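You operate a simulated robot arm through the tools that you are given. There is no shell and no other tool.

You are at the controls of a simulated robot arm. One attempt, no reset.

Task
Swap the blue die in the holder for the gold one.
Fine: slacken the red and green bolts first; blue die into the white slot; same bolts tight again.
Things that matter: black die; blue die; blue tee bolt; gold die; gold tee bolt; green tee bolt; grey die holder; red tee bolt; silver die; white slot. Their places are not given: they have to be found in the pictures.

The check looks at the end state, three seconds after you hand in, the way a careful person would. Anything else that was tipped, shoved, dropped, spilled or broken makes it a failure.

Robot
A 7-joint arm with a four-finger gripper, fixed in place. Base frame: the origin is at the foot of the arm, x ahead of it, y to its left, z up. Lengths are in mm, angles in degrees, forces in N, time in s.
Its first joint turns from -69.0 to 172.0 degrees. Payload 3.67 kg.
The tool frame sits at the grasp point between the pads (the TCP): z along the fingers, y along the line on which they close. The tips reach 28 mm beyond it. The gripper opens to 112 mm. The gripper's body begins 73 mm behind the TCP.
Orientation is that of the tool frame in the base frame, as a unit quaternion [x, y, z, w]. With the fingers straight down and closing along the base's y, the tool's x points along the base's -x, its y along +y and its z along -z.

Tools
- The arm moves only by the tool move_arm. Its argument "plan" is text: rows parted by semicolons, each of 7 numbers parted by spaces: the gripper command, from -1 (fully open) to 1 (shut), values between in proportion, then the shift along the tool's x, y, z in units of 25 mm (1.0 is 25 mm), then the turn, a rotation vector about the tool's x, y, z in units of 5 degrees (1.0 is 5 degrees). In form: gripper tx ty tz ax ay az; .... A call has 1 to 20 rows; each row shifts and turns the commanded pose from where the row before left it, along the tool's axes as they then stand. A call with a number of a shift or a turn outside -1 to 1 is refused whole. Rows are played at 5 a second. More than 50 mm and 8.6 degrees between two rows, or a gripper value outside its range, and nothing of the call is played. A pose out of reach is approached as far as the arm can. The call stops where the force on the tool passes 80 N (or 10 N more than at its start, if that is more) or the arm is blocked; 0.2 s more then pass. The fingers move at their own pace and stop on an object; they squeeze with about 31 N. The grip force told is the motor's: it shows also when the fingers shut on nothing. Time passes only in rows, and 0.2 s behind the last, so rows that do not move let the fingers close. It gives the time, the measured TCP pose, the force on the tool (base axes), the opening and the grip force at its end, in the units of the frame above (readings bear some noise), with the torque about the TCP (base axes, N m) and any sound that the robot's microphone picked up, and new pictures: "show" is both (left out), scene, wrist or none.
- Cameras (640 x 400 px; columns grow to the right, rows downward): "scene" is fixed at [221.3, -499.2, 1739.9]; the picture's right is [0.12, -0.99, 0.00], its down [-0.75, -0.09, -0.65] and it looks along [0.65, 0.08, -0.76] (base axes); focal length 326 px, centre (320, 200). "wrist" rides on the gripper at [60, -18, -104] in the tool frame; the picture's right is [0.29, 0.96, 0.00], its down [-0.80, 0.24, -0.55] and it looks along [-0.53, 0.16, 0.83] (tool axes); focal length 234 px, centre (320, 200).
- slide_trunk(by): slides the trunk up (or, below 0, down) by that many mm; the arm rides with it, the base frame stays. It gives what a move gives, with no picture.
- locate(camera, pixels): there is no depth. For up to 12 entries [column, row, z] of the newest picture of that camera ("zoom" is the newest enlarged one), the place [x, y] in the base frame at which the ray of that pixel passes the height z, good to about 3 mm. No time passes.
- enlarge(camera, box): a new picture of the part [left, top, right, bottom] of that camera's present view, enlarged. No time passes.
- finish_job(): hands the job in; it is judged then, once.

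Leave the gripper open and the arm clear of the work at the hand-in unless told otherwise.

The tools are called after "Call:" by a JSON object that holds its "method" and its "body". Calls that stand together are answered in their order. move_arm: Moves the arm, as the interface text tells. Its arguments: {"type":"object","properties":{"plan":{"type":"string"},"show":{"type":"string","enum":["both","scene","wrist","none"]}},"required":["plan"]} The other tools are called the same way: slide_trunk (by) slides the trunk up or down; locate (camera, pixels) gives the place at which the rays of pixels pass given heights; enlarge (camera, box) takes an enlarged picture of a part of a camera's view; finish_job () hands the job in.

At the start:

```text
time: 0.0
tool_pos: [597.3, -648.5, 1397.5]
ee_rot: [0.0, 1.0, 0.0, 0.001]
ft_force: [1.0, -0.7, -0.2]
wrist_torque: [0.0, -0.02, -0.01]
opening: 111.8
gripper_force: 0.1
trunk travel left (down, up): [-650.0, 190.0]
```

scene: 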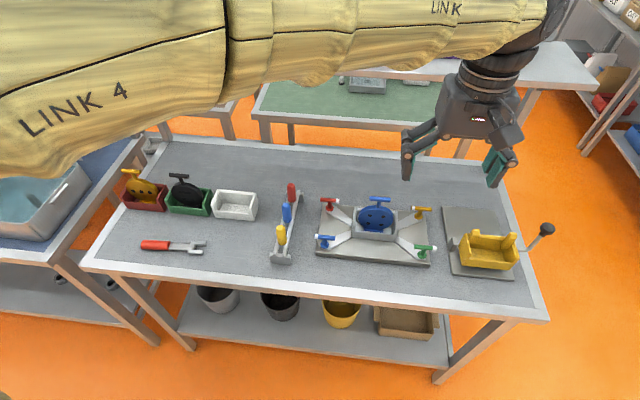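
wrist: 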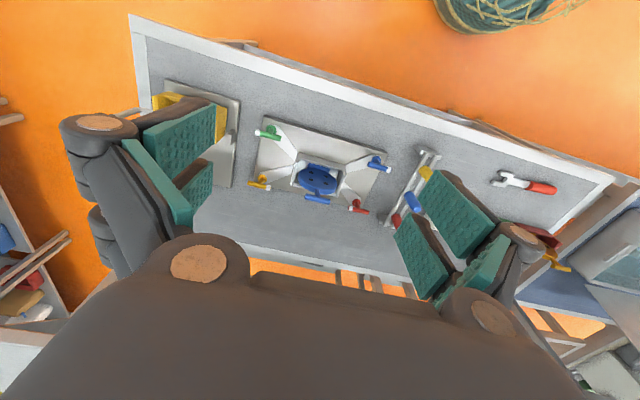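

I see a bench with a grey die holder (about pixel 375,225) holding the blue die, with four tee bolts around it. On the left are trays: red (gold die), green (black die) and the empty white slot. I'll enlarge these areas for detail.

Call:
{"method": "enlarge", "body": {"camera": "scene", "box": [305, 180, 445, 275]}}

Call:
{"method": "enlarge", "body": {"camera": "scene", "box": [110, 160, 310, 270]}}

Call:
{"method": "enlarge", "body": {"camera": "wrist", "box": [220, 90, 440, 240]}}

```text
4.21 times, centred on (375, 228) of scene
```

zoom: 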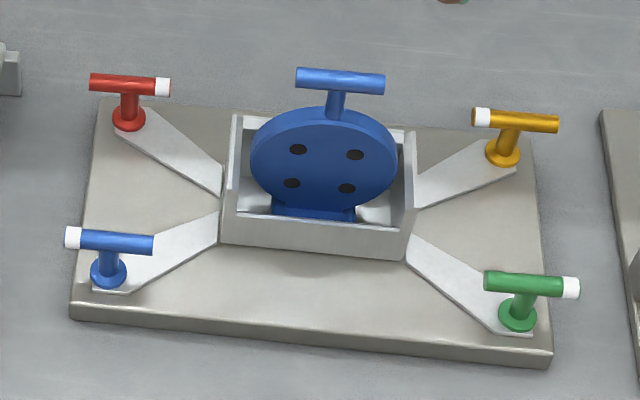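

```text
3.20 times, centred on (210, 215) of scene
```

zoom: 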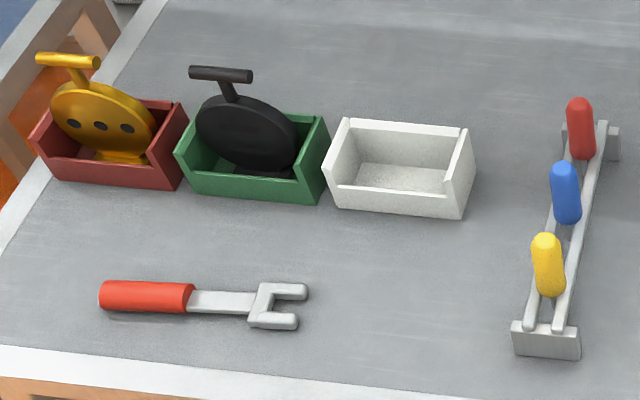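

```text
2.67 times, centred on (330, 165) of wrist
```

zoom: 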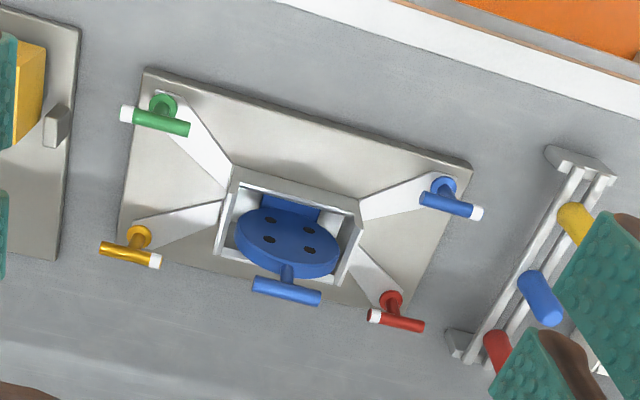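

I can see the red and green bolts have their white ends pointing right (-y), and the blue and gold bolts have theirs pointing left. To get the table height, I'll triangulate the bolt feet from both cameras: scene red (330,208.5) and green (422,255), wrist red (357,202.5) and green (272,128).

Call:
{"method": "locate", "body": {"camera": "scene", "pixels": [[329.9, 208.5, 700], [329.9, 208.5, 800], [329.9, 208.5, 900], [422, 255.3, 700], [422, 255.3, 800], [422, 255.3, 900], [324.6, 245.1, 700], [324.6, 245.1, 800], [324.6, 245.1, 900], [418.5, 216.6, 700], [418.5, 216.6, 800], [418.5, 216.6, 900]]}}

Call:
{"method": "locate", "body": {"camera": "wrist", "pixels": [[357, 202.5, 700], [357, 202.5, 800], [357, 202.5, 900], [272, 128.3, 700], [272, 128.3, 800], [272, 128.3, 900], [376.1, 160.1, 700], [376.1, 160.1, 800], [376.1, 160.1, 900], [262.6, 178.1, 700], [262.6, 178.1, 800], [262.6, 178.1, 900]]}}

```text
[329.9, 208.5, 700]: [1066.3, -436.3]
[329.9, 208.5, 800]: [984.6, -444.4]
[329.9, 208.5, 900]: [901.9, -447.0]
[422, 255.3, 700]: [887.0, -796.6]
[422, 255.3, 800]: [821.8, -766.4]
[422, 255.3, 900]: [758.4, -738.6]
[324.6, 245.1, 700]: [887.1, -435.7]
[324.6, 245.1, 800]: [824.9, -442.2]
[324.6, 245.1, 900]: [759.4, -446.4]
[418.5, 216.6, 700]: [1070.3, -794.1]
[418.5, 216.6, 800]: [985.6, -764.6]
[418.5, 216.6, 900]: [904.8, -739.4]
```

```text
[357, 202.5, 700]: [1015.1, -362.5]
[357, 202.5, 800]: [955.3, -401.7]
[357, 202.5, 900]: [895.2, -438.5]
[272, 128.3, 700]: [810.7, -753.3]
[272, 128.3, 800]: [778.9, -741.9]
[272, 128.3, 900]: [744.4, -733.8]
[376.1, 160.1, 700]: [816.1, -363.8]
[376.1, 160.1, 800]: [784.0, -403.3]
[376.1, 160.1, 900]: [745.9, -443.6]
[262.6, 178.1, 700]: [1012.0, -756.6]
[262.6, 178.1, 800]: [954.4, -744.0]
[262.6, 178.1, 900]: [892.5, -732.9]
```

The rays meet at about z ≈ 920 for the bolt feet. That puts red near (885,-447), green near (742,-733) and the holder centre near (814,-590). This is at the edge of reach, so trunk height matters. I'll lower the trunk 200 mm in free air and then look.

Call:
{"method": "slide_trunk", "body": {"by": -200}}

Call:
{"method": "move_arm", "body": {"plan": "-1 0 0 0 0 0 0"}}

```text
time: 2.2
tool_pos: [596.9, -647.3, 1195.8]
ee_rot: [0.0, 1.0, 0.0, 0.0]
ft_force: [0.6, -0.3, 0.5]
wrist_torque: [0.0, 0.01, -0.05]
opening: 112.1
gripper_force: 0.2
trunk travel left (down, up): [-450.0, 390.0]
```

```text
time: 2.6
tool_pos: [596.9, -648.6, 1198.0]
ee_rot: [0.0, 1.0, 0.0, 0.0]
ft_force: [0.5, -0.1, -0.7]
wrist_torque: [-0.01, -0.01, -0.02]
opening: 112.2
gripper_force: 0.1
trunk travel left (down, up): [-450.0, 390.0]
```

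scene: 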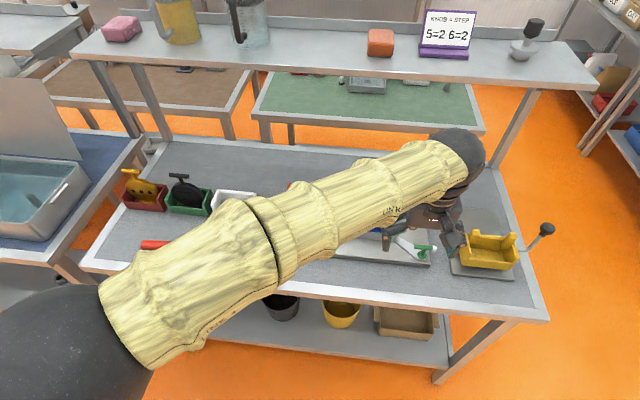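
wrist: 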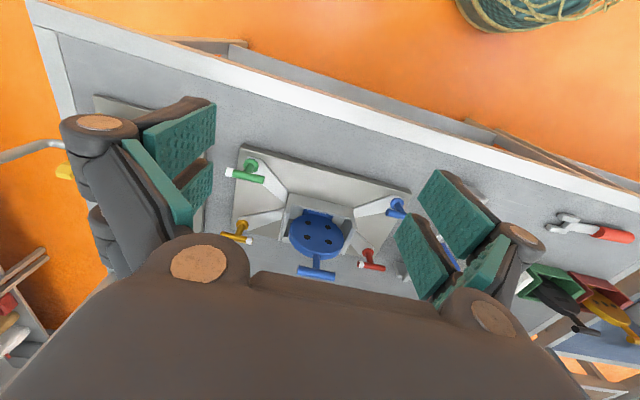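

The arm came down cleanly. I'll enlarge the sign at (447,33) and the wrist's view of the holder.

Call:
{"method": "enlarge", "body": {"camera": "scene", "box": [400, 5, 500, 65]}}

Call:
{"method": "enlarge", "body": {"camera": "wrist", "box": [215, 130, 425, 290]}}

Call:
{"method": "enlarge", "body": {"camera": "scene", "box": [110, 150, 270, 250]}}

```text
6.40 times, centred on (450, 35) of scene
```

zoom: 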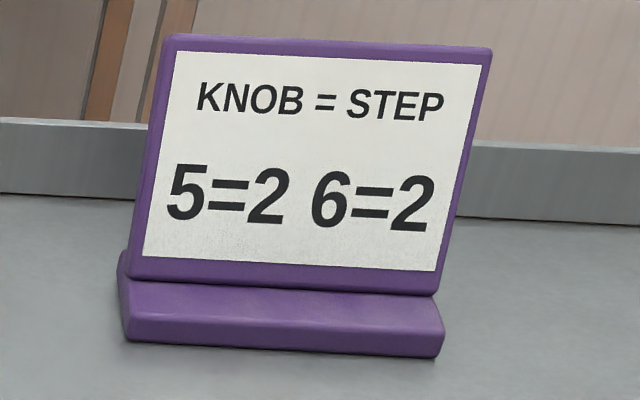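

```text
2.50 times, centred on (320, 210) of wrist
```

zoom: 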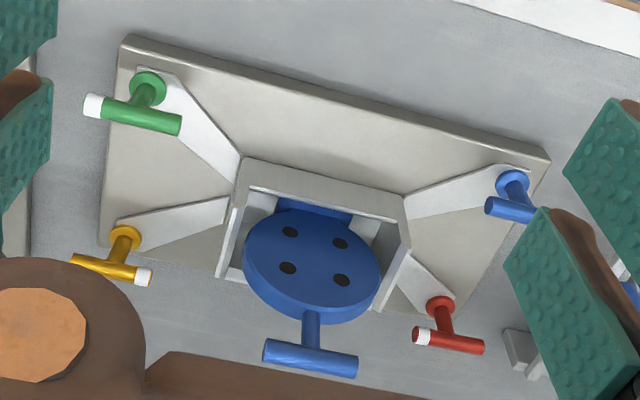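

```text
4.00 times, centred on (190, 200) of scene
```

zoom: 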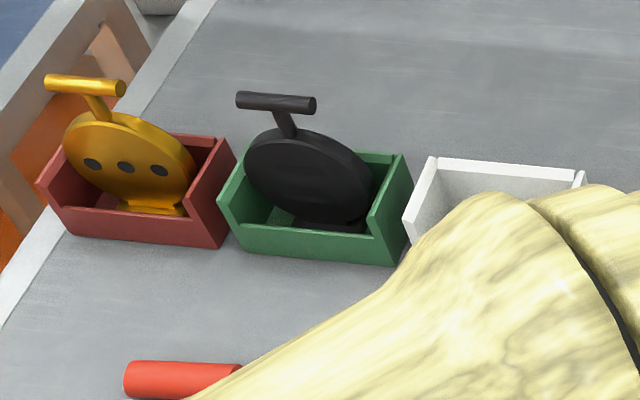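

The sign doesn't bear on this job. I'll triangulate again from the new, closer wrist view. Red bolt foot is at (368,251), red bar centre (379.5,260), green foot (251,164) and blue die tee (324,266).

Call:
{"method": "locate", "body": {"camera": "wrist", "pixels": [[368, 251.2, 900], [368, 251.2, 920], [368, 251.2, 940], [250.8, 164.8, 900], [250.8, 164.8, 920], [250.8, 164.8, 940], [378.5, 266, 940], [378.5, 266, 960], [378.5, 266, 980], [245, 175.5, 940], [245, 175.5, 960], [245, 175.5, 980]]}}

Call:
{"method": "locate", "body": {"camera": "scene", "pixels": [[145, 200, 900], [190, 205, 900], [145, 200, 920], [190, 205, 920], [233, 205, 900], [233, 205, 920]]}}

```text
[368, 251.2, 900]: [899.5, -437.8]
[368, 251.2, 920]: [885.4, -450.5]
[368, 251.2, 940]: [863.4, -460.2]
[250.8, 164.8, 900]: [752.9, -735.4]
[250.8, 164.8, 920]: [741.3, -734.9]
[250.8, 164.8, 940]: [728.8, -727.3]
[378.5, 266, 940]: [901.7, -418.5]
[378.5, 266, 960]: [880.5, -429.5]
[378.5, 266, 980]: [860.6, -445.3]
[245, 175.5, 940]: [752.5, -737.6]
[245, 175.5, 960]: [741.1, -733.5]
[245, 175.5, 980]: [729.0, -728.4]
```

```text
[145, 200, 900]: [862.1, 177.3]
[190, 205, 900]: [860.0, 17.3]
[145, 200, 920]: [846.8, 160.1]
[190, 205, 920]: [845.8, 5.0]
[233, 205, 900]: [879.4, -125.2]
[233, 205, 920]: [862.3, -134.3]
```

The white slot is near (870,-130), the green tray near (850,10) and the red tray near (855,170). Bolt bars are at about z ≈ 957. At this safe height I'll translate towards a spot above the red bolt to test the reach.

Call:
{"method": "move_arm", "body": {"plan": "-1 -0.96 0.66 0 0 0 0;-1 -0.96 0.66 0 0 0 0;-1 -0.96 0.66 0 0 0 0;-1 -0.96 0.66 0 0 0 0;-1 -0.96 0.66 0 0 0 0;-1 -0.96 0.66 0 0 0 0;-1 -0.96 0.66 0 0 0 0;-1 -0.96 0.66 0 0 0 0;-1 -0.96 0.66 0 0 0 0;-1 -0.96 0.66 0 0 0 0;-1 -0.96 0.66 0 0 0 0;-1 -0.96 0.66 0 0 0 0"}}

```text
time: 5.2
tool_pos: [883.6, -448.4, 1200.0]
ee_rot: [0.0, 1.0, 0.0, 0.0]
ft_force: [0.0, -0.3, 0.8]
wrist_torque: [-0.01, 0.03, 0.01]
opening: 111.8
gripper_force: 0.0
trunk travel left (down, up): [-450.0, 390.0]
```

scene: 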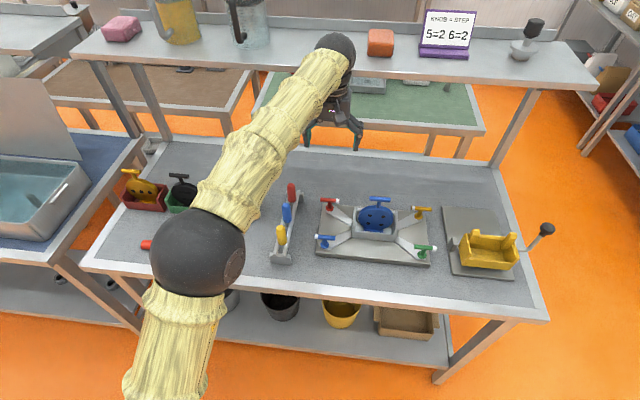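
wrist: 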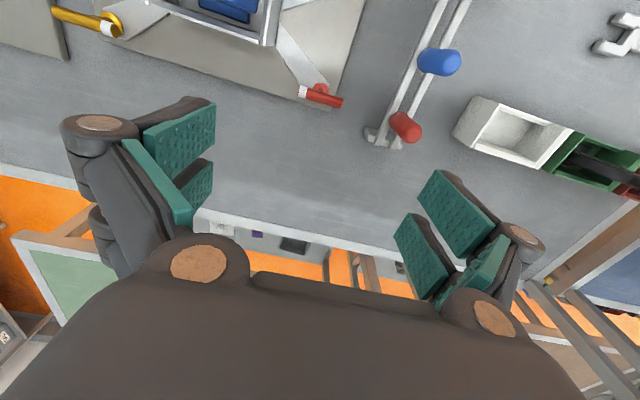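

Radius 990 was reached without trouble. I'll enlarge the wrist view of the red bolt around (320,97) and locate it.

Call:
{"method": "enlarge", "body": {"camera": "wrist", "box": [200, 0, 360, 110]}}

Call:
{"method": "enlarge", "body": {"camera": "wrist", "box": [440, 70, 640, 210]}}

Call:
{"method": "enlarge", "body": {"camera": "scene", "box": [305, 180, 445, 275]}}

```text
3.64 times, centred on (280, 55) of wrist
```

zoom: 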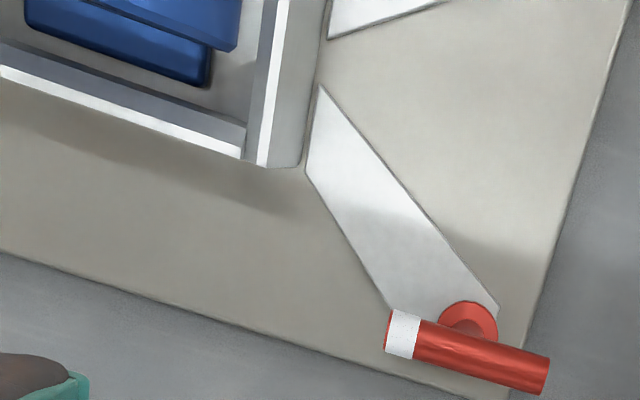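

```text
2.86 times, centred on (540, 140) of wrist
```

zoom: 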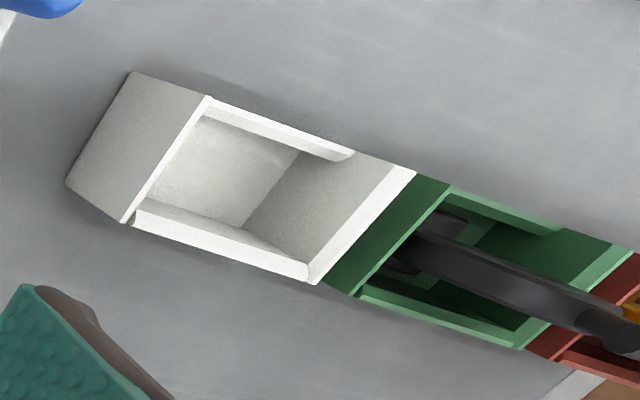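

```text
4.21 times, centred on (375, 228) of scene
```

zoom: 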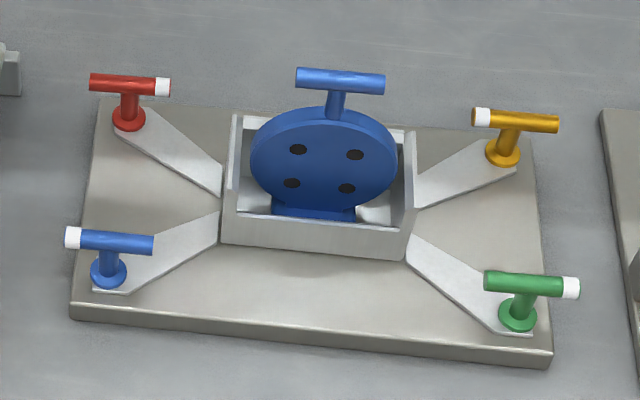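

Red bar ends are at wrist pixels (298.7,91.3) and (342.4,103.1), with the flange at (321.2,88). I'll locate these at several heights, along with the blue die's tee and the red and green bars in the scene view.

Call:
{"method": "locate", "body": {"camera": "wrist", "pixels": [[320.5, 97, 945], [320.5, 97, 955], [320.5, 97, 965], [298.7, 91.3, 955], [342.4, 103.1, 955], [321.2, 88, 915], [321.2, 88, 925]]}}

Call:
{"method": "locate", "body": {"camera": "scene", "pixels": [[329.7, 200.3, 945], [329.7, 200.3, 955], [329.7, 200.3, 965], [425.3, 248, 945], [425.3, 248, 955], [425.3, 248, 965], [380, 199.5, 980], [380, 199.5, 1010], [380, 199.5, 1040], [414.3, 246.7, 955], [436.7, 248.6, 955]]}}

```text
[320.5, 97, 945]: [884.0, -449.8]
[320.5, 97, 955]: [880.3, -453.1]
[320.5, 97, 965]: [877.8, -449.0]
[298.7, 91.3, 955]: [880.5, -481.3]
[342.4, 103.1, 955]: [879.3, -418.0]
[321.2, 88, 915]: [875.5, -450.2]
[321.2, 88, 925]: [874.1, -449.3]
```

```text
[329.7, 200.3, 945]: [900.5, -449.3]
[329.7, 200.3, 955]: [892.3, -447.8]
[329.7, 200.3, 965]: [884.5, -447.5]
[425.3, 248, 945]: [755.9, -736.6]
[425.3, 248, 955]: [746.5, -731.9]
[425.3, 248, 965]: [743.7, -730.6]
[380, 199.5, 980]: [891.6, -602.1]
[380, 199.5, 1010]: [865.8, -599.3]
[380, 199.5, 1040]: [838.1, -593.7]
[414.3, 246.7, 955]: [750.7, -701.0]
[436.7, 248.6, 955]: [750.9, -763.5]
```

Comparing the two views, the red bar centre is about (877,-449,970) with its flange at about z 933. The green one is about (739,-730,970). Next I'll turn the gripper 90° so the fingers close along x, across the bars, while still high up.

Call:
{"method": "move_arm", "body": {"plan": "0 0 0 0 0 0 1;0 0 0 0 0 0 1;0 0 0 0 0 0 1;0 0 0 0 0 0 1;0 0 0 0 0 0 1;0 0 0 0 0 0 1;0 0 0 0 0 0 1;0 0 0 0 0 0 1;0 0 0 0 0 0 1;0 0 0 0 0 0 1;0 0 0 0 0 0 1;0 0 0 0 0 0 1;0 0 0 0 0 0 1;0 0 0 0 0 0 1;0 0 0 0 0 0 1;0 0 0 0 0 0 1;0 0 0 0 0 0 1;0 0 0 0 0 0 1"}}

```text
time: 9.0
tool_pos: [884.4, -449.7, 1197.3]
ee_rot: [0.708, 0.706, 0.0, 0.0]
ft_force: [0.3, -0.2, 0.3]
wrist_torque: [-0.02, 0.01, -0.01]
opening: 56.1
gripper_force: 0.1
trunk travel left (down, up): [-450.0, 390.0]
```

scene: 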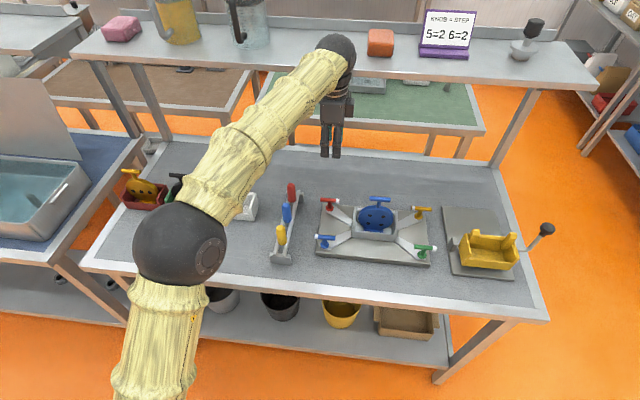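
wrist: 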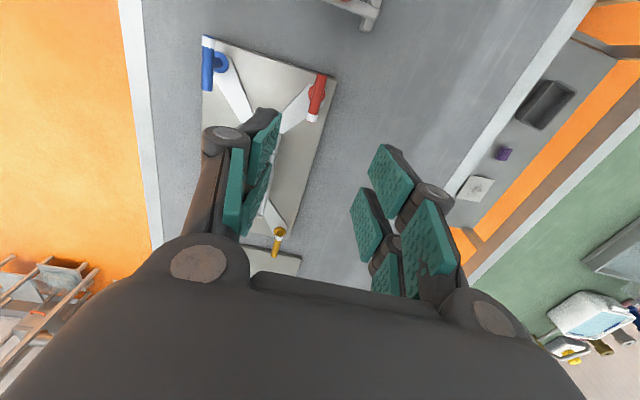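

The fingers now close along base x (tool x = +y, tool y = +x). I'll lower the trunk 150 mm and refine the alignment over the red bar.

Call:
{"method": "slide_trunk", "body": {"by": -130}}

Call:
{"method": "move_arm", "body": {"plan": "0 0 -0.32 0 0 0 0;0 0 0 0 0 0 0"}}

```text
time: 10.6
tool_pos: [884.7, -449.6, 1067.5]
ee_rot: [0.707, 0.707, 0.0, 0.0]
ft_force: [0.7, -0.8, 0.7]
wrist_torque: [-0.01, -0.04, 0.01]
opening: 55.7
gripper_force: 0.1
trunk travel left (down, up): [-320.0, 520.0]
```

```text
time: 11.2
tool_pos: [878.5, -448.7, 1067.7]
ee_rot: [0.707, 0.707, -0.001, 0.0]
ft_force: [0.3, 0.0, 0.0]
wrist_torque: [0.01, 0.01, 0.01]
opening: 56.2
gripper_force: 0.1
trunk travel left (down, up): [-320.0, 520.0]
```

scene: 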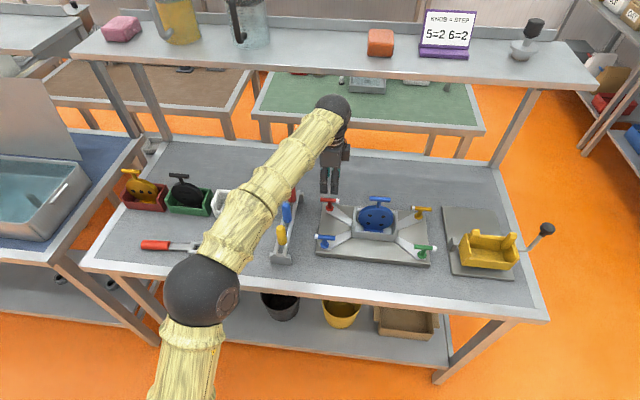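
wrist: 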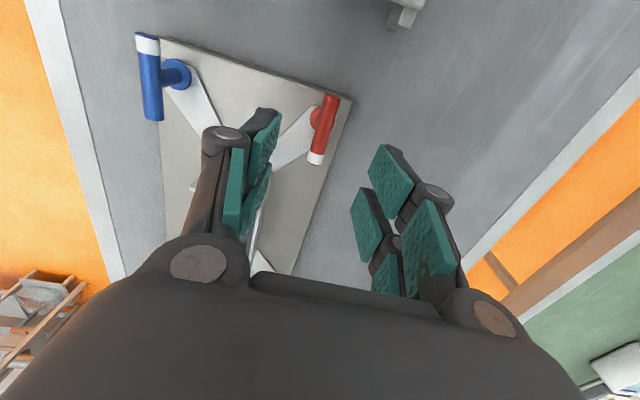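

The red bar is now between the fingers' lines in the wrist view, with ends at (330,97) and (316,160). I'll locate it at several heights.

Call:
{"method": "enlarge", "body": {"camera": "wrist", "box": [270, 70, 390, 180]}}

Call:
{"method": "locate", "body": {"camera": "wrist", "pixels": [[330, 97, 960], [330, 97, 970], [330, 97, 980], [316, 160, 960], [316, 160, 970], [316, 160, 980], [317, 118, 925], [317, 118, 935]]}}

```text
3.64 times, centred on (330, 125) of wrist
```

zoom: 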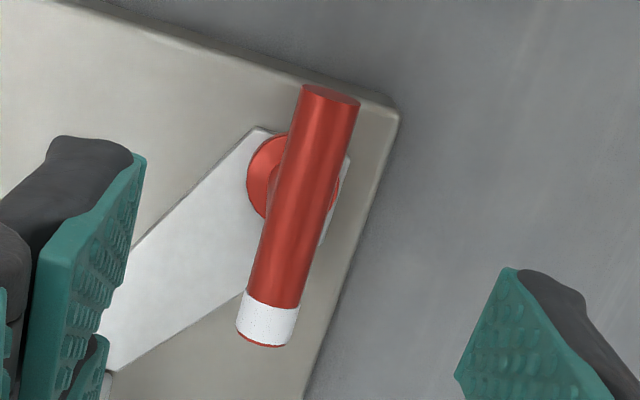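

```text
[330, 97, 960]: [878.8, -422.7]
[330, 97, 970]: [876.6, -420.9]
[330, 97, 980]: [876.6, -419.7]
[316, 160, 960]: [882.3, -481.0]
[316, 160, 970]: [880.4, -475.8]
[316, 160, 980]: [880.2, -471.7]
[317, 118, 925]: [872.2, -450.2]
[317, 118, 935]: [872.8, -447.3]
```

The bar is centred at about (877,-448.5), diameter about 15 mm. I'll descend 95 mm to straddle it with open fingers, then look.

Call:
{"method": "move_arm", "body": {"plan": "0 0 -0.06 0.8 0 0 0;0 0 0 1 0 0 0;0 0 0 1 0 0 0;0 0 0 0.5 0 0 0;0 0 0 0.5 0 0 0;0 0 0 0 0 0 0"}}

```text
time: 12.6
tool_pos: [873.6, -451.3, 973.7]
ee_rot: [0.708, 0.707, 0.001, 0.002]
ft_force: [1.1, -0.7, 0.6]
wrist_torque: [-0.02, 0.01, 0.02]
opening: 55.7
gripper_force: 0.0
trunk travel left (down, up): [-320.0, 520.0]
```

scene: 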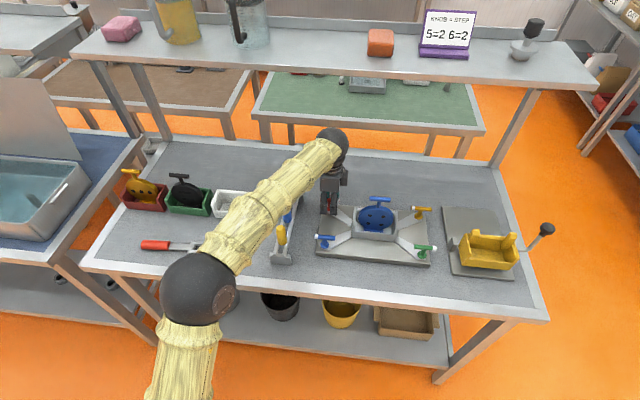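
wrist: 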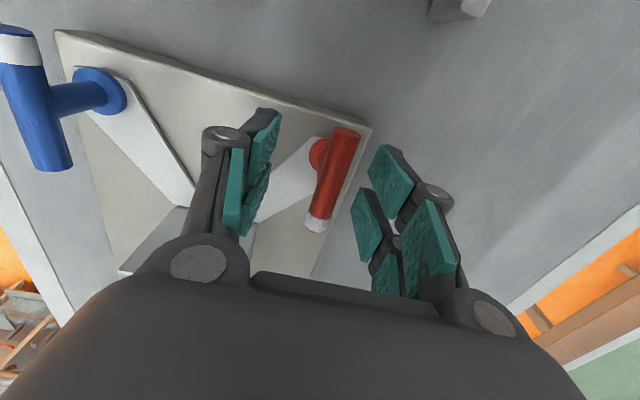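

I'm within about 5 mm of the bar, but the arm is at the edge of its stretch here (commanded 877, got 873.6). I'll raise the tool 200 mm and lower the trunk to gain reach.

Call:
{"method": "move_arm", "body": {"plan": "0 0 0 -1 0 0 0;0 0 0 -1 0 0 0;0 0 0 -1 0 0 0;0 0 0 -1 0 0 0;0 0 0 -1 0 0 0;0 0 0 -1 0 0 0;0 0 0 -1 0 0 0;0 0 0 -1 0 0 0;0 0 0 0 0 0 0", "show": "none"}}

Call:
{"method": "slide_trunk", "body": {"by": -150}}

Call:
{"method": "move_arm", "body": {"plan": "0 0 0 0 0 0 0"}}

```text
time: 14.6
tool_pos: [874.6, -447.8, 1175.1]
ee_rot: [0.708, 0.707, 0.0, 0.0]
ft_force: [0.5, 0.7, 0.3]
wrist_torque: [-0.03, -0.03, 0.0]
opening: 55.8
gripper_force: 0.0
trunk travel left (down, up): [-320.0, 520.0]
```

```text
time: 16.3
tool_pos: [875.2, -447.8, 1025.4]
ee_rot: [0.707, 0.707, -0.001, 0.0]
ft_force: [0.1, -0.3, -0.4]
wrist_torque: [-0.03, 0.01, 0.01]
opening: 55.9
gripper_force: 0.0
trunk travel left (down, up): [-170.0, 670.0]
```

```text
time: 16.7
tool_pos: [875.1, -447.6, 1024.1]
ee_rot: [0.708, 0.707, 0.0, 0.0]
ft_force: [-0.1, 0.1, 0.0]
wrist_torque: [0.01, -0.05, -0.01]
opening: 55.9
gripper_force: 0.0
trunk travel left (down, up): [-170.0, 670.0]
```

scene: 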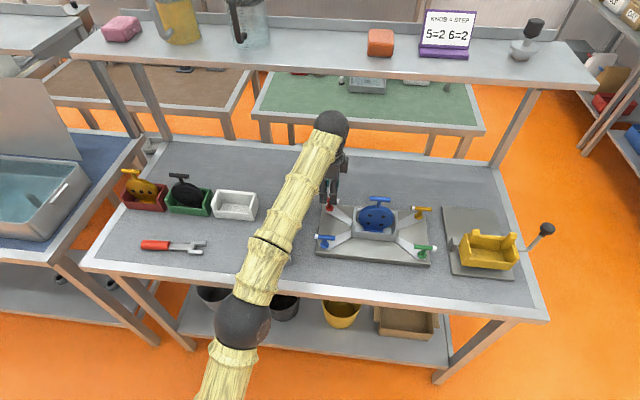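
wrist: 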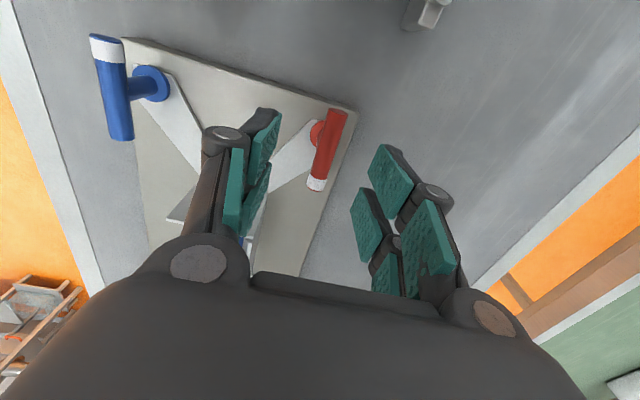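

There is plenty of stretch now, and the forearm clears the screwdriver rack. I'll shift +2 mm in x and descend 52 mm around the red bar.

Call:
{"method": "move_arm", "body": {"plan": "0 -0.03 0.1 0.7 0 0 0;0 0 0 0.7 0 0 0;0 0 0 0.68 0 0 0;0 0 0 0 0 0 0;0 0 0 0 0 0 0", "show": "wrist"}}

```text
time: 17.9
tool_pos: [877.1, -448.0, 971.6]
ee_rot: [0.707, 0.707, 0.0, 0.0]
ft_force: [0.5, 1.1, 0.8]
wrist_torque: [0.0, -0.02, -0.01]
opening: 55.8
gripper_force: 0.1
trunk travel left (down, up): [-170.0, 670.0]
```

wrist: 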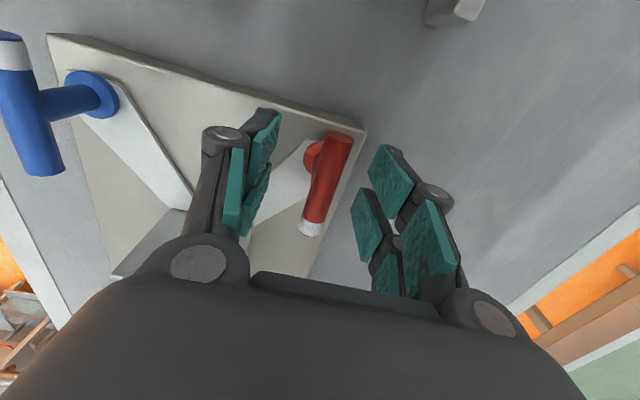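

The bar sits between the pads. I'll double-check its centre from this view before closing.

Call:
{"method": "enlarge", "body": {"camera": "wrist", "box": [260, 110, 400, 250]}}

Call:
{"method": "locate", "body": {"camera": "wrist", "pixels": [[340, 133, 965], [340, 133, 975], [311, 232, 965], [311, 232, 975], [320, 190, 971], [318, 157, 935]]}}

```text
2.86 times, centred on (330, 180) of wrist
```

zoom: 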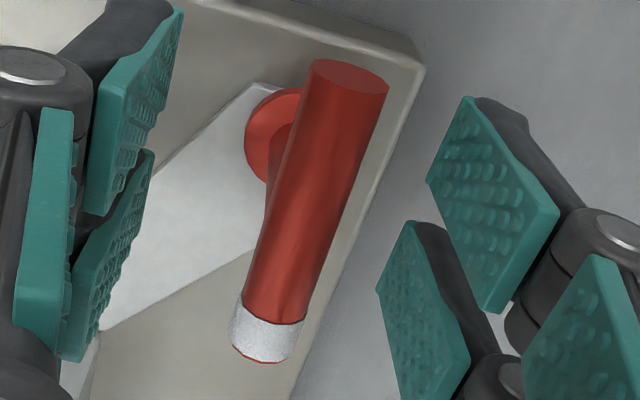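

```text
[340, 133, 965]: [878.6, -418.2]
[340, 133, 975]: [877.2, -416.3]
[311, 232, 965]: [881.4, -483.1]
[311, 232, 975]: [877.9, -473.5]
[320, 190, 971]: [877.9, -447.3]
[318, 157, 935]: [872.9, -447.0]
```

Aligned: the bar is along y at x≈878 and the bolt axis is about (877,-448). I'll close the grip with still rows.

Call:
{"method": "move_arm", "body": {"plan": "0.5 0 0 0 0 0 0;1 0 0 0 0 0 0;1 0 0 0 0 0 0;1 0 0 0 0 0 0", "show": "wrist"}}

```text
time: 18.9
tool_pos: [879.5, -448.5, 971.5]
ee_rot: [0.707, 0.707, 0.0, 0.0]
ft_force: [37.7, -11.5, 15.0]
wrist_torque: [-0.79, -0.36, 0.08]
opening: 12.9
gripper_force: 44.6
trunk travel left (down, up): [-170.0, 670.0]
```

wrist: 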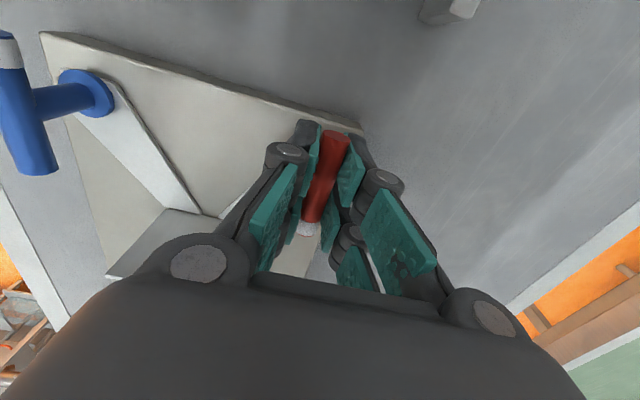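

Grip closed on the bar (12.9 mm). The tool is being pushed +x at 38 N, so I'll shift the command about 3 mm in +x and slightly in -y to relax it.

Call:
{"method": "move_arm", "body": {"plan": "1 -0.02 0.06 -0.02 0 0 0;1 -0.02 0.06 -0.02 0 0 0;1 0 0 0 0 0 0", "show": "none"}}

```text
time: 19.7
tool_pos: [880.1, -447.7, 971.5]
ee_rot: [0.707, 0.707, -0.001, -0.002]
ft_force: [-16.5, 14.2, -16.8]
wrist_torque: [-0.3, 0.1, -0.04]
opening: 13.4
gripper_force: 45.3
trunk travel left (down, up): [-170.0, 670.0]
```

Slightly overshot, so I'll back off a third, then begin turning counter-clockwise (negative az) in small steps and read the torque.

Call:
{"method": "move_arm", "body": {"plan": "1 0.02 -0.036 0.02 0 0 0;1 0 0 0 0 0 0;1 0 0 0 0 0 -0.5;1 0 0 0 0 0 -0.5;1 0 0 0 0 0 0", "show": "none"}}

```text
time: 20.9
tool_pos: [880.2, -448.7, 972.5]
ee_rot: [0.675, 0.738, -0.001, 0.0]
ft_force: [-20.5, 13.2, -27.1]
wrist_torque: [-0.25, 0.07, -0.06]
opening: 13.0
gripper_force: 44.7
trunk travel left (down, up): [-170.0, 670.0]
```

The tool turned 5° with little torque. I'll look at whether the bolt turned with it.

Call:
{"method": "move_arm", "body": {"plan": "1 0 0 0 0 0 -0.5;1 0 0 0 0 0 -0.5;1 0 0 0 0 0 -0.5;1 0 0 0 0 0 -0.5;1 0 0 0 0 0 0"}}

Call:
{"method": "enlarge", "body": {"camera": "wrist", "box": [240, 90, 420, 250]}}

```text
time: 22.1
tool_pos: [879.4, -450.0, 972.8]
ee_rot: [0.609, 0.793, 0.0, 0.0]
ft_force: [-25.2, 14.0, -24.6]
wrist_torque: [0.17, 0.13, 0.02]
opening: 12.9
gripper_force: 44.9
trunk travel left (down, up): [-170.0, 670.0]
```

scene: 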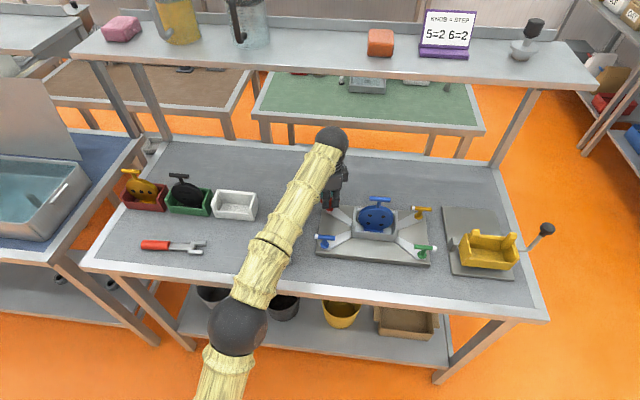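
wrist: 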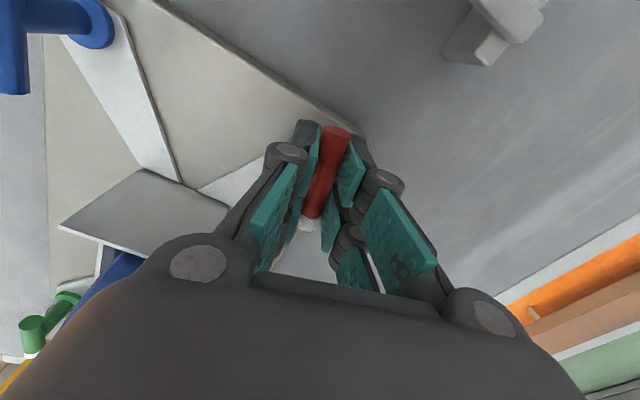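

```text
2.50 times, centred on (330, 170) of wrist
```

zoom: 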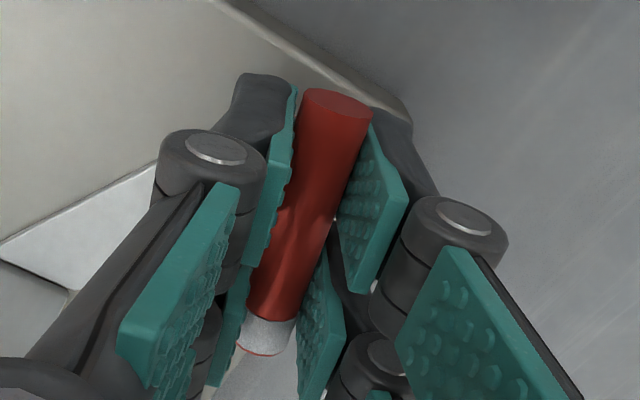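

The bolt turns with the tool, now 15° round, with almost no torque. I'll relieve the side load and continue counter-clockwise.

Call:
{"method": "move_arm", "body": {"plan": "1 0.033 -0.045 0.03 0 0 0;1 0 0 0 0 0 -1;1 0 0 0 0 0 -1;1 0 0 0 0 0 -1;1 0 0 0 0 0 0", "show": "none"}}

```text
time: 23.3
tool_pos: [879.4, -449.3, 973.6]
ee_rot: [0.499, 0.867, 0.001, 0.002]
ft_force: [30.8, -12.4, 19.8]
wrist_torque: [-0.15, -0.28, 0.05]
opening: 13.4
gripper_force: 44.7
trunk travel left (down, up): [-170.0, 670.0]
```

Turned 30° now, and the side loads are small and flipping sign, so it's centred within about 1 mm. I'll continue.

Call:
{"method": "move_arm", "body": {"plan": "1 0 0.015 -0.01 0 0 0;1 0 0 0 0 0 -1;1 0 0 0 0 0 -1;1 0 0 0 0 0 -1;1 0 0 0 0 0 -1;1 0 0 0 0 0 -1;1 0 0 0 0 0 -1;1 0 0 0 0 0 0"}}

Call:
{"method": "enlarge", "body": {"camera": "wrist", "box": [240, 90, 420, 250]}}

```text
time: 25.1
tool_pos: [878.5, -448.5, 973.7]
ee_rot: [0.258, 0.966, 0.0, 0.0]
ft_force: [16.1, -9.4, 14.8]
wrist_torque: [0.11, 0.24, 0.03]
opening: 13.0
gripper_force: 45.3
trunk travel left (down, up): [-170.0, 670.0]
```

scene: 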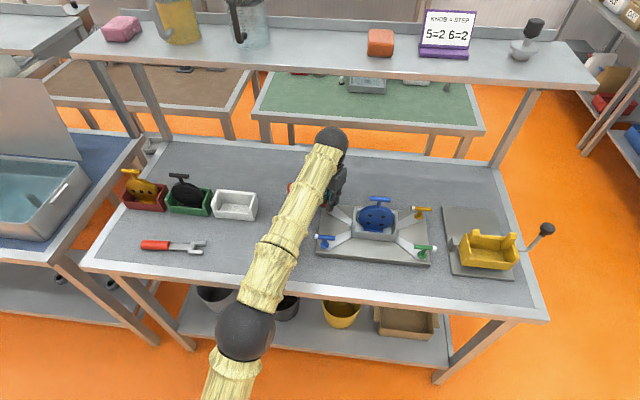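
wrist: 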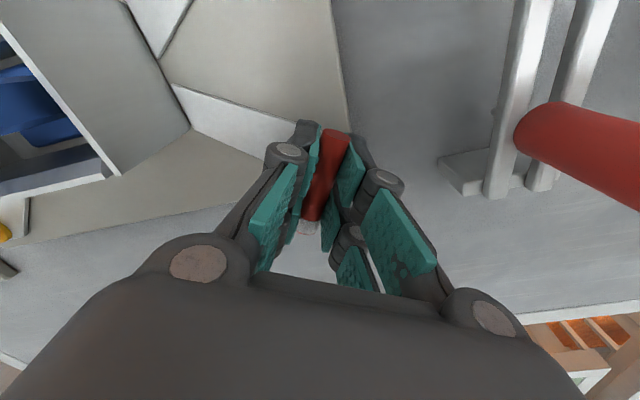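

```text
2.50 times, centred on (330, 170) of wrist
```

zoom: 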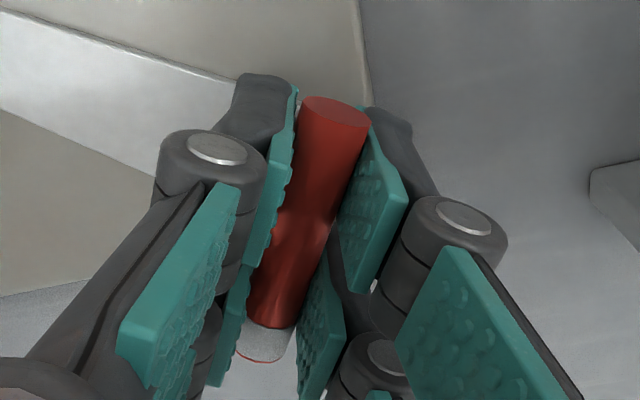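

60° turned. Before going further I'll check the clearance to the rack's red handle at scene (291,190).

Call:
{"method": "locate", "body": {"camera": "scene", "pixels": [[293, 188, 940], [293, 188, 980], [293, 188, 1020], [300, 200, 900]]}}

Call:
{"method": "locate", "body": {"camera": "wrist", "pixels": [[530, 135, 960], [530, 135, 980], [530, 135, 1000], [495, 190, 900], [560, 180, 900]]}}

```text
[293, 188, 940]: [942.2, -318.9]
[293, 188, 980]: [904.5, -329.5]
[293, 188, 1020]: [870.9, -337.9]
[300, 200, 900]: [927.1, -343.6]
```

```text
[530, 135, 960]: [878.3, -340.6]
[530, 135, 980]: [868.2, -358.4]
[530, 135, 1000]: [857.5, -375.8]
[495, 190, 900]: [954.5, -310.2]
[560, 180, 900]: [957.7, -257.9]
```

The rack handle is near (900,-335), which is clear of the gripper. I'll continue counter-clockwise another 60°.

Call:
{"method": "move_arm", "body": {"plan": "1 0 0 0 0 0 -1;1 0 0 0 0 0 -1;1 0 0 0 0 0 -1;1 0 0 0 0 0 -1;1 0 0 0 0 0 -1;1 0 0 0 0 0 -1;1 0 0 0 0 0 0", "show": "none"}}

Call:
{"method": "move_arm", "body": {"plan": "1 0 0 0 0 0 -1;1 0 0 0 0 0 -1;1 0 0 0 0 0 -1;1 0 0 0 0 0 -1;1 0 0 0 0 0 -1;1 0 0 0 0 0 -1;1 0 0 0 0 0 0"}}

```text
time: 26.7
tool_pos: [877.2, -449.9, 973.5]
ee_rot: [0.0, 1.0, 0.001, 0.001]
ft_force: [20.0, -16.8, 18.6]
wrist_torque: [-0.14, 0.29, 0.0]
opening: 13.1
gripper_force: 44.6
trunk travel left (down, up): [-170.0, 670.0]
```

```text
time: 28.3
tool_pos: [877.7, -450.2, 971.7]
ee_rot: [-0.259, 0.966, 0.0, 0.001]
ft_force: [29.4, -27.1, 29.2]
wrist_torque: [-0.38, -0.27, -0.07]
opening: 13.0
gripper_force: 45.3
trunk travel left (down, up): [-170.0, 670.0]
```

scene: 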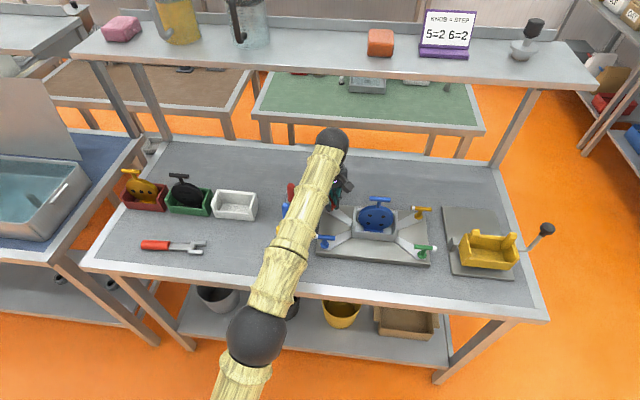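
wrist: 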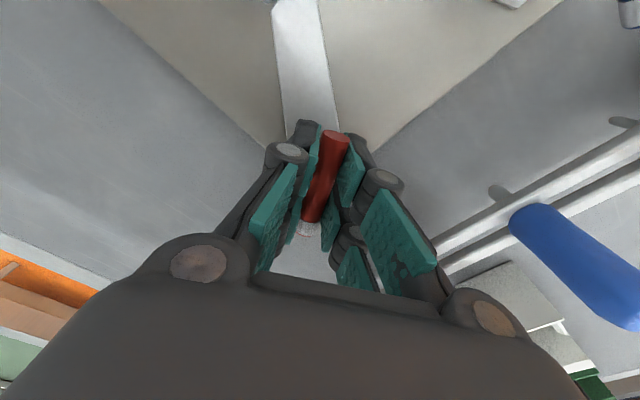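

120° turned, still no hard stop. I'll ease the load and turn the last 60° to a half turn, like the untouched bolts' opposite white-end orientation.

Call:
{"method": "move_arm", "body": {"plan": "1 -0.012 -0.04 -0.02 0 0 0;1 0 0 0 0 0 -1;1 0 0 0 0 0 -1;1 0 0 0 0 0 -1;1 0 0 0 0 0 -1;1 0 0 0 0 0 -1;1 0 0 0 0 0 -1;1 0 0 0 0 0 0", "show": "none"}}

Call:
{"method": "move_arm", "body": {"plan": "1 0 0 0 0 0 -1;1 0 0 0 0 0 -1;1 0 0 0 0 0 -1;1 0 0 0 0 0 -1;1 0 0 0 0 0 -1;1 0 0 0 0 0 -1;1 0 0 0 0 0 0"}}

```text
time: 30.1
tool_pos: [879.6, -451.3, 972.0]
ee_rot: [-0.501, 0.866, 0.001, 0.0]
ft_force: [2.5, -30.6, 6.6]
wrist_torque: [-0.74, 0.23, -0.05]
opening: 12.8
gripper_force: 45.5
trunk travel left (down, up): [-170.0, 670.0]
```

```text
time: 31.7
tool_pos: [879.6, -451.0, 972.2]
ee_rot: [-0.707, 0.707, 0.002, 0.0]
ft_force: [11.3, -29.4, 6.7]
wrist_torque: [0.03, -0.04, -0.07]
opening: 13.0
gripper_force: 45.1
trunk travel left (down, up): [-170.0, 670.0]
```

scene: 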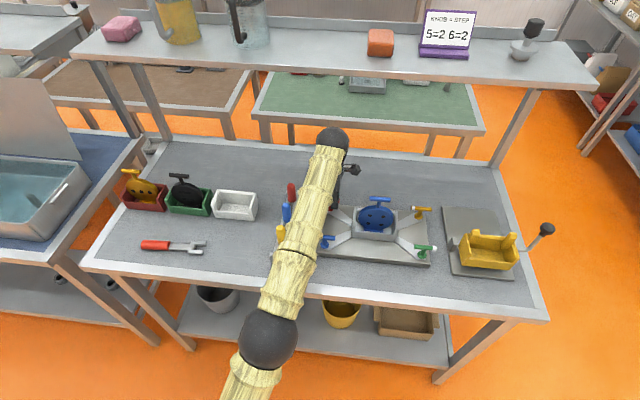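
wrist: 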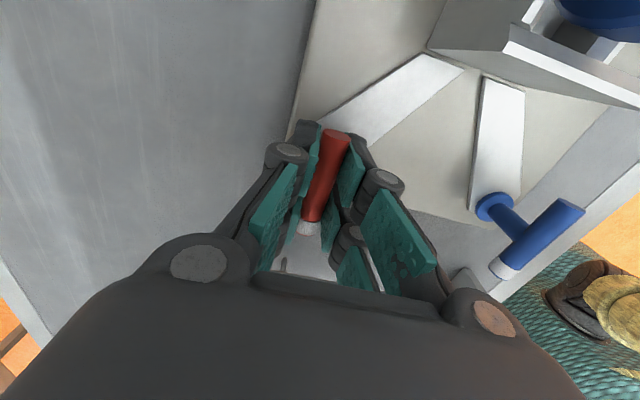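

Half a turn done with no resistance. I'll probe 10° more to see if there's an end stop here.

Call:
{"method": "move_arm", "body": {"plan": "1 0 0 0 0 0 -1;1 0 0 0 0 0 -1;1 0 0 0 0 0 0", "show": "wrist"}}

```text
time: 32.5
tool_pos: [879.9, -449.9, 972.8]
ee_rot: [0.767, -0.642, -0.001, 0.0]
ft_force: [11.8, -14.0, 2.6]
wrist_torque: [-0.4, -0.05, -2.33]
opening: 21.3
gripper_force: 45.1
trunk travel left (down, up): [-170.0, 670.0]
```

wrist: 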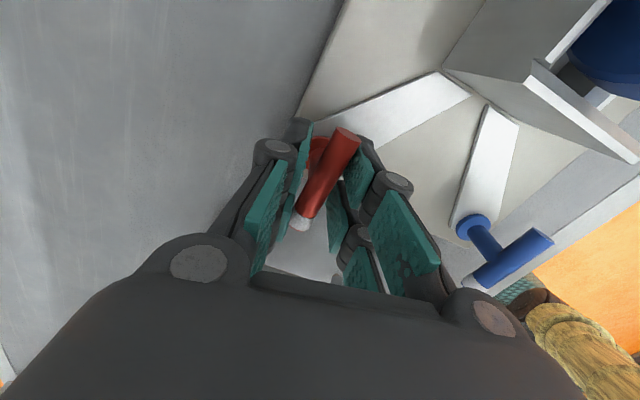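

There's an end stop at half a turn (torque −2.3 N m, pads pried to 21 mm), so the red bolt is fully slack. I'll turn back 10° to realign, open, and rise.

Call:
{"method": "move_arm", "body": {"plan": "1 0 0 0 0 0 1;1 0 0 0 0 0 1;1 0 0 0 0 0 0;0 0 0 0 0 0 0;0 0 0 0 0 0 0", "show": "wrist"}}

Call:
{"method": "move_arm", "body": {"plan": "0 0 0 -1 0 0 0;0 0 0 -1 0 0 0;0 0 0 -1 0 0 0;0 0 0 -1 0 0 0;0 0 0 -1 0 0 0;0 0 0 -1 0 0 0;0 0 0 0 0 0 0"}}

```text
time: 33.7
tool_pos: [878.4, -449.1, 974.2]
ee_rot: [-0.707, 0.707, 0.001, 0.0]
ft_force: [0.0, -0.6, -0.8]
wrist_torque: [-0.02, 0.01, 0.02]
opening: 56.2
gripper_force: 0.0
trunk travel left (down, up): [-170.0, 670.0]
```

wrist: 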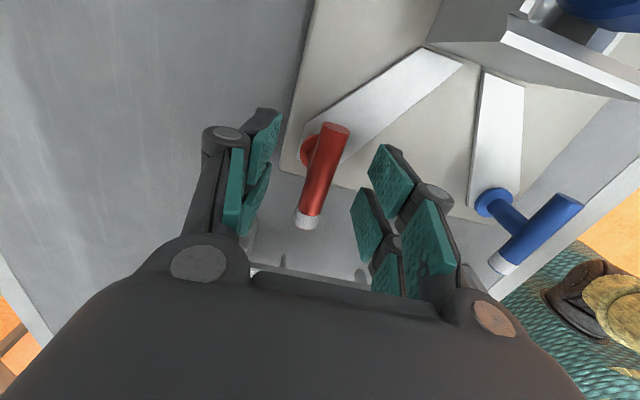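

```text
time: 35.3
tool_pos: [866.9, -447.5, 1062.6]
ee_rot: [0.707, -0.707, 0.002, 0.0]
ft_force: [-0.4, 0.5, -0.1]
wrist_torque: [0.01, -0.01, 0.0]
opening: 55.5
gripper_force: 0.1
out of reach, approached as far as the arm can: row 3, 4, 5, 6
trunk travel left (down, up): [-170.0, 670.0]
```

scene: 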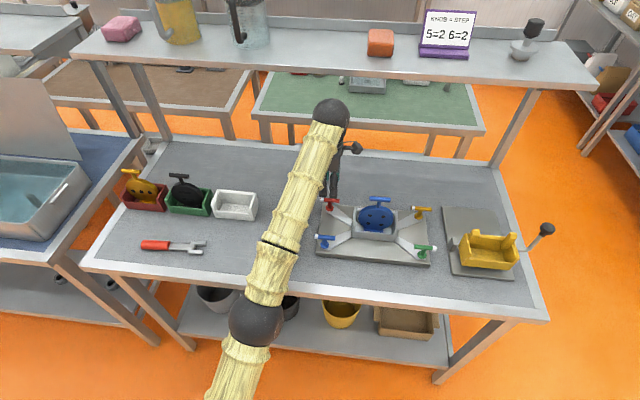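
wrist: 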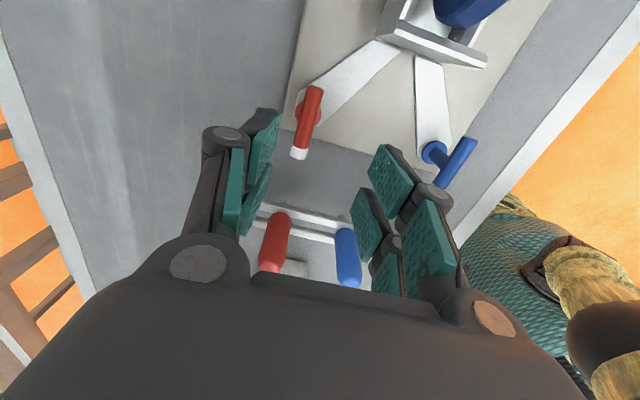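

The red bolt now shows its white end pointing left, half a turn slack. Green, near (740,-730), is 1039 mm out, so I'll need to lean the tool there. First I raise the trunk for clearance.

Call:
{"method": "slide_trunk", "body": {"by": 180}}

Call:
{"method": "move_arm", "body": {"plan": "0 0 1 0 0 0 0;0 0 1 0 0 0 0;0 0 1 0 0 0 0;0 0 1 0 0 0 0;0 0 1 0 0 0 0;0 0 1 0 0 0 0;0 0 1 0 0 0 0;0 1 0 0 0 0 0;0 1 0 0 0 0 0;0 1 0 0 0 0 0;0 1 0 0 0 0 0;0 1 0 0 0 0 0;0 1 0 0 0 0 0;0 1 0 0 0 0 0;0 1 0 0 0 0 0;0 1 0 0 0 0 0;0 0 0 0 0 0 0"}}

```text
time: 37.3
tool_pos: [867.0, -448.3, 1242.6]
ee_rot: [-0.707, 0.707, -0.001, 0.001]
ft_force: [-0.9, -0.4, 0.5]
wrist_torque: [0.01, -0.01, -0.02]
opening: 56.0
gripper_force: 0.1
trunk travel left (down, up): [-350.0, 490.0]
```

```text
time: 40.9
tool_pos: [690.7, -672.5, 1242.8]
ee_rot: [-0.707, 0.707, -0.003, 0.0]
ft_force: [0.2, 1.1, -0.5]
wrist_torque: [-0.04, -0.05, 0.0]
opening: 55.8
gripper_force: 0.0
trunk travel left (down, up): [-350.0, 490.0]
```

scene: 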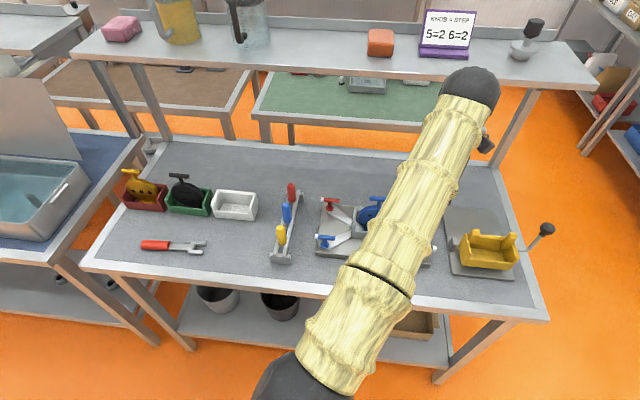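
wrist: 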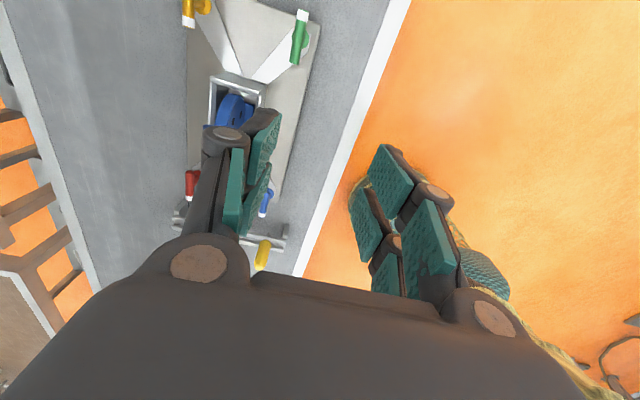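

Arrived at (691,-673,1243). Now I'll turn +180° in place so that the slackening turn has its full range, in two calls.

Call:
{"method": "move_arm", "body": {"plan": "0 0 0 0 0 0 1;0 0 0 0 0 0 1;0 0 0 0 0 0 1;0 0 0 0 0 0 1;0 0 0 0 0 0 1;0 0 0 0 0 0 1;0 0 0 0 0 0 1;0 0 0 0 0 0 1;0 0 0 0 0 0 1;0 0 0 0 0 0 1;0 0 0 0 0 0 1;0 0 0 0 0 0 1;0 0 0 0 0 0 1;0 0 0 0 0 0 1;0 0 0 0 0 0 1;0 0 0 0 0 0 1;0 0 0 0 0 0 1;0 0 0 0 0 0 1", "show": "none"}}

Call:
{"method": "move_arm", "body": {"plan": "0 0 0 0 0 0 1;0 0 0 0 0 0 1;0 0 0 0 0 0 1;0 0 0 0 0 0 1;0 0 0 0 0 0 1;0 0 0 0 0 0 1;0 0 0 0 0 0 1;0 0 0 0 0 0 1;0 0 0 0 0 0 1;0 0 0 0 0 0 1;0 0 0 0 0 0 1;0 0 0 0 0 0 1;0 0 0 0 0 0 1;0 0 0 0 0 0 1;0 0 0 0 0 0 1;0 0 0 0 0 0 1;0 0 0 0 0 0 1;0 0 0 0 0 0 1;0 0 0 0 0 0 0"}}

```text
time: 44.7
tool_pos: [691.0, -673.8, 1242.3]
ee_rot: [0.001, 1.0, 0.0, 0.002]
ft_force: [-0.6, 0.5, 0.1]
wrist_torque: [0.02, 0.01, -0.02]
opening: 56.1
gripper_force: 0.1
trunk travel left (down, up): [-350.0, 490.0]
```

```text
time: 48.7
tool_pos: [691.0, -672.3, 1241.2]
ee_rot: [0.707, 0.707, 0.001, 0.001]
ft_force: [-0.8, 0.0, 0.0]
wrist_torque: [-0.02, 0.0, -0.03]
opening: 56.0
gripper_force: 0.0
trunk travel left (down, up): [-350.0, 490.0]
```

scene: 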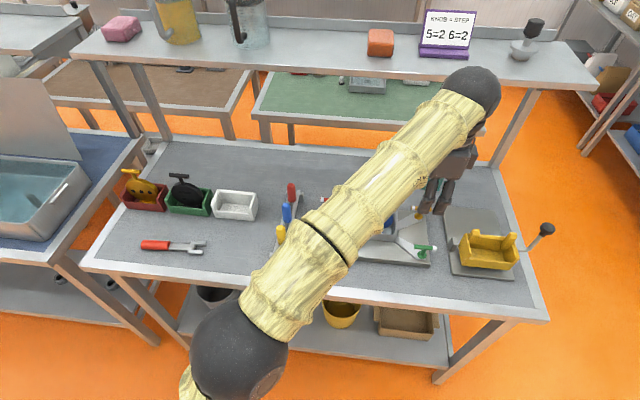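
wrist: 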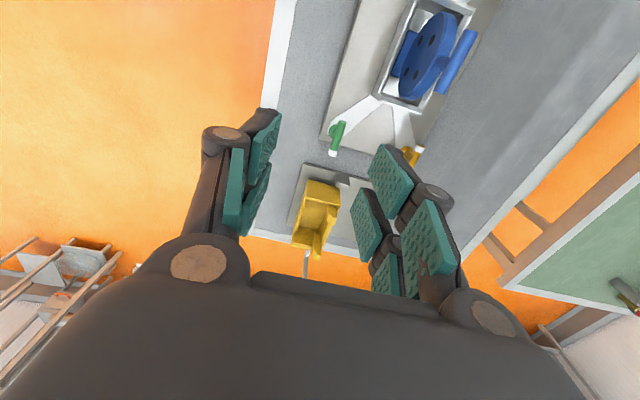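

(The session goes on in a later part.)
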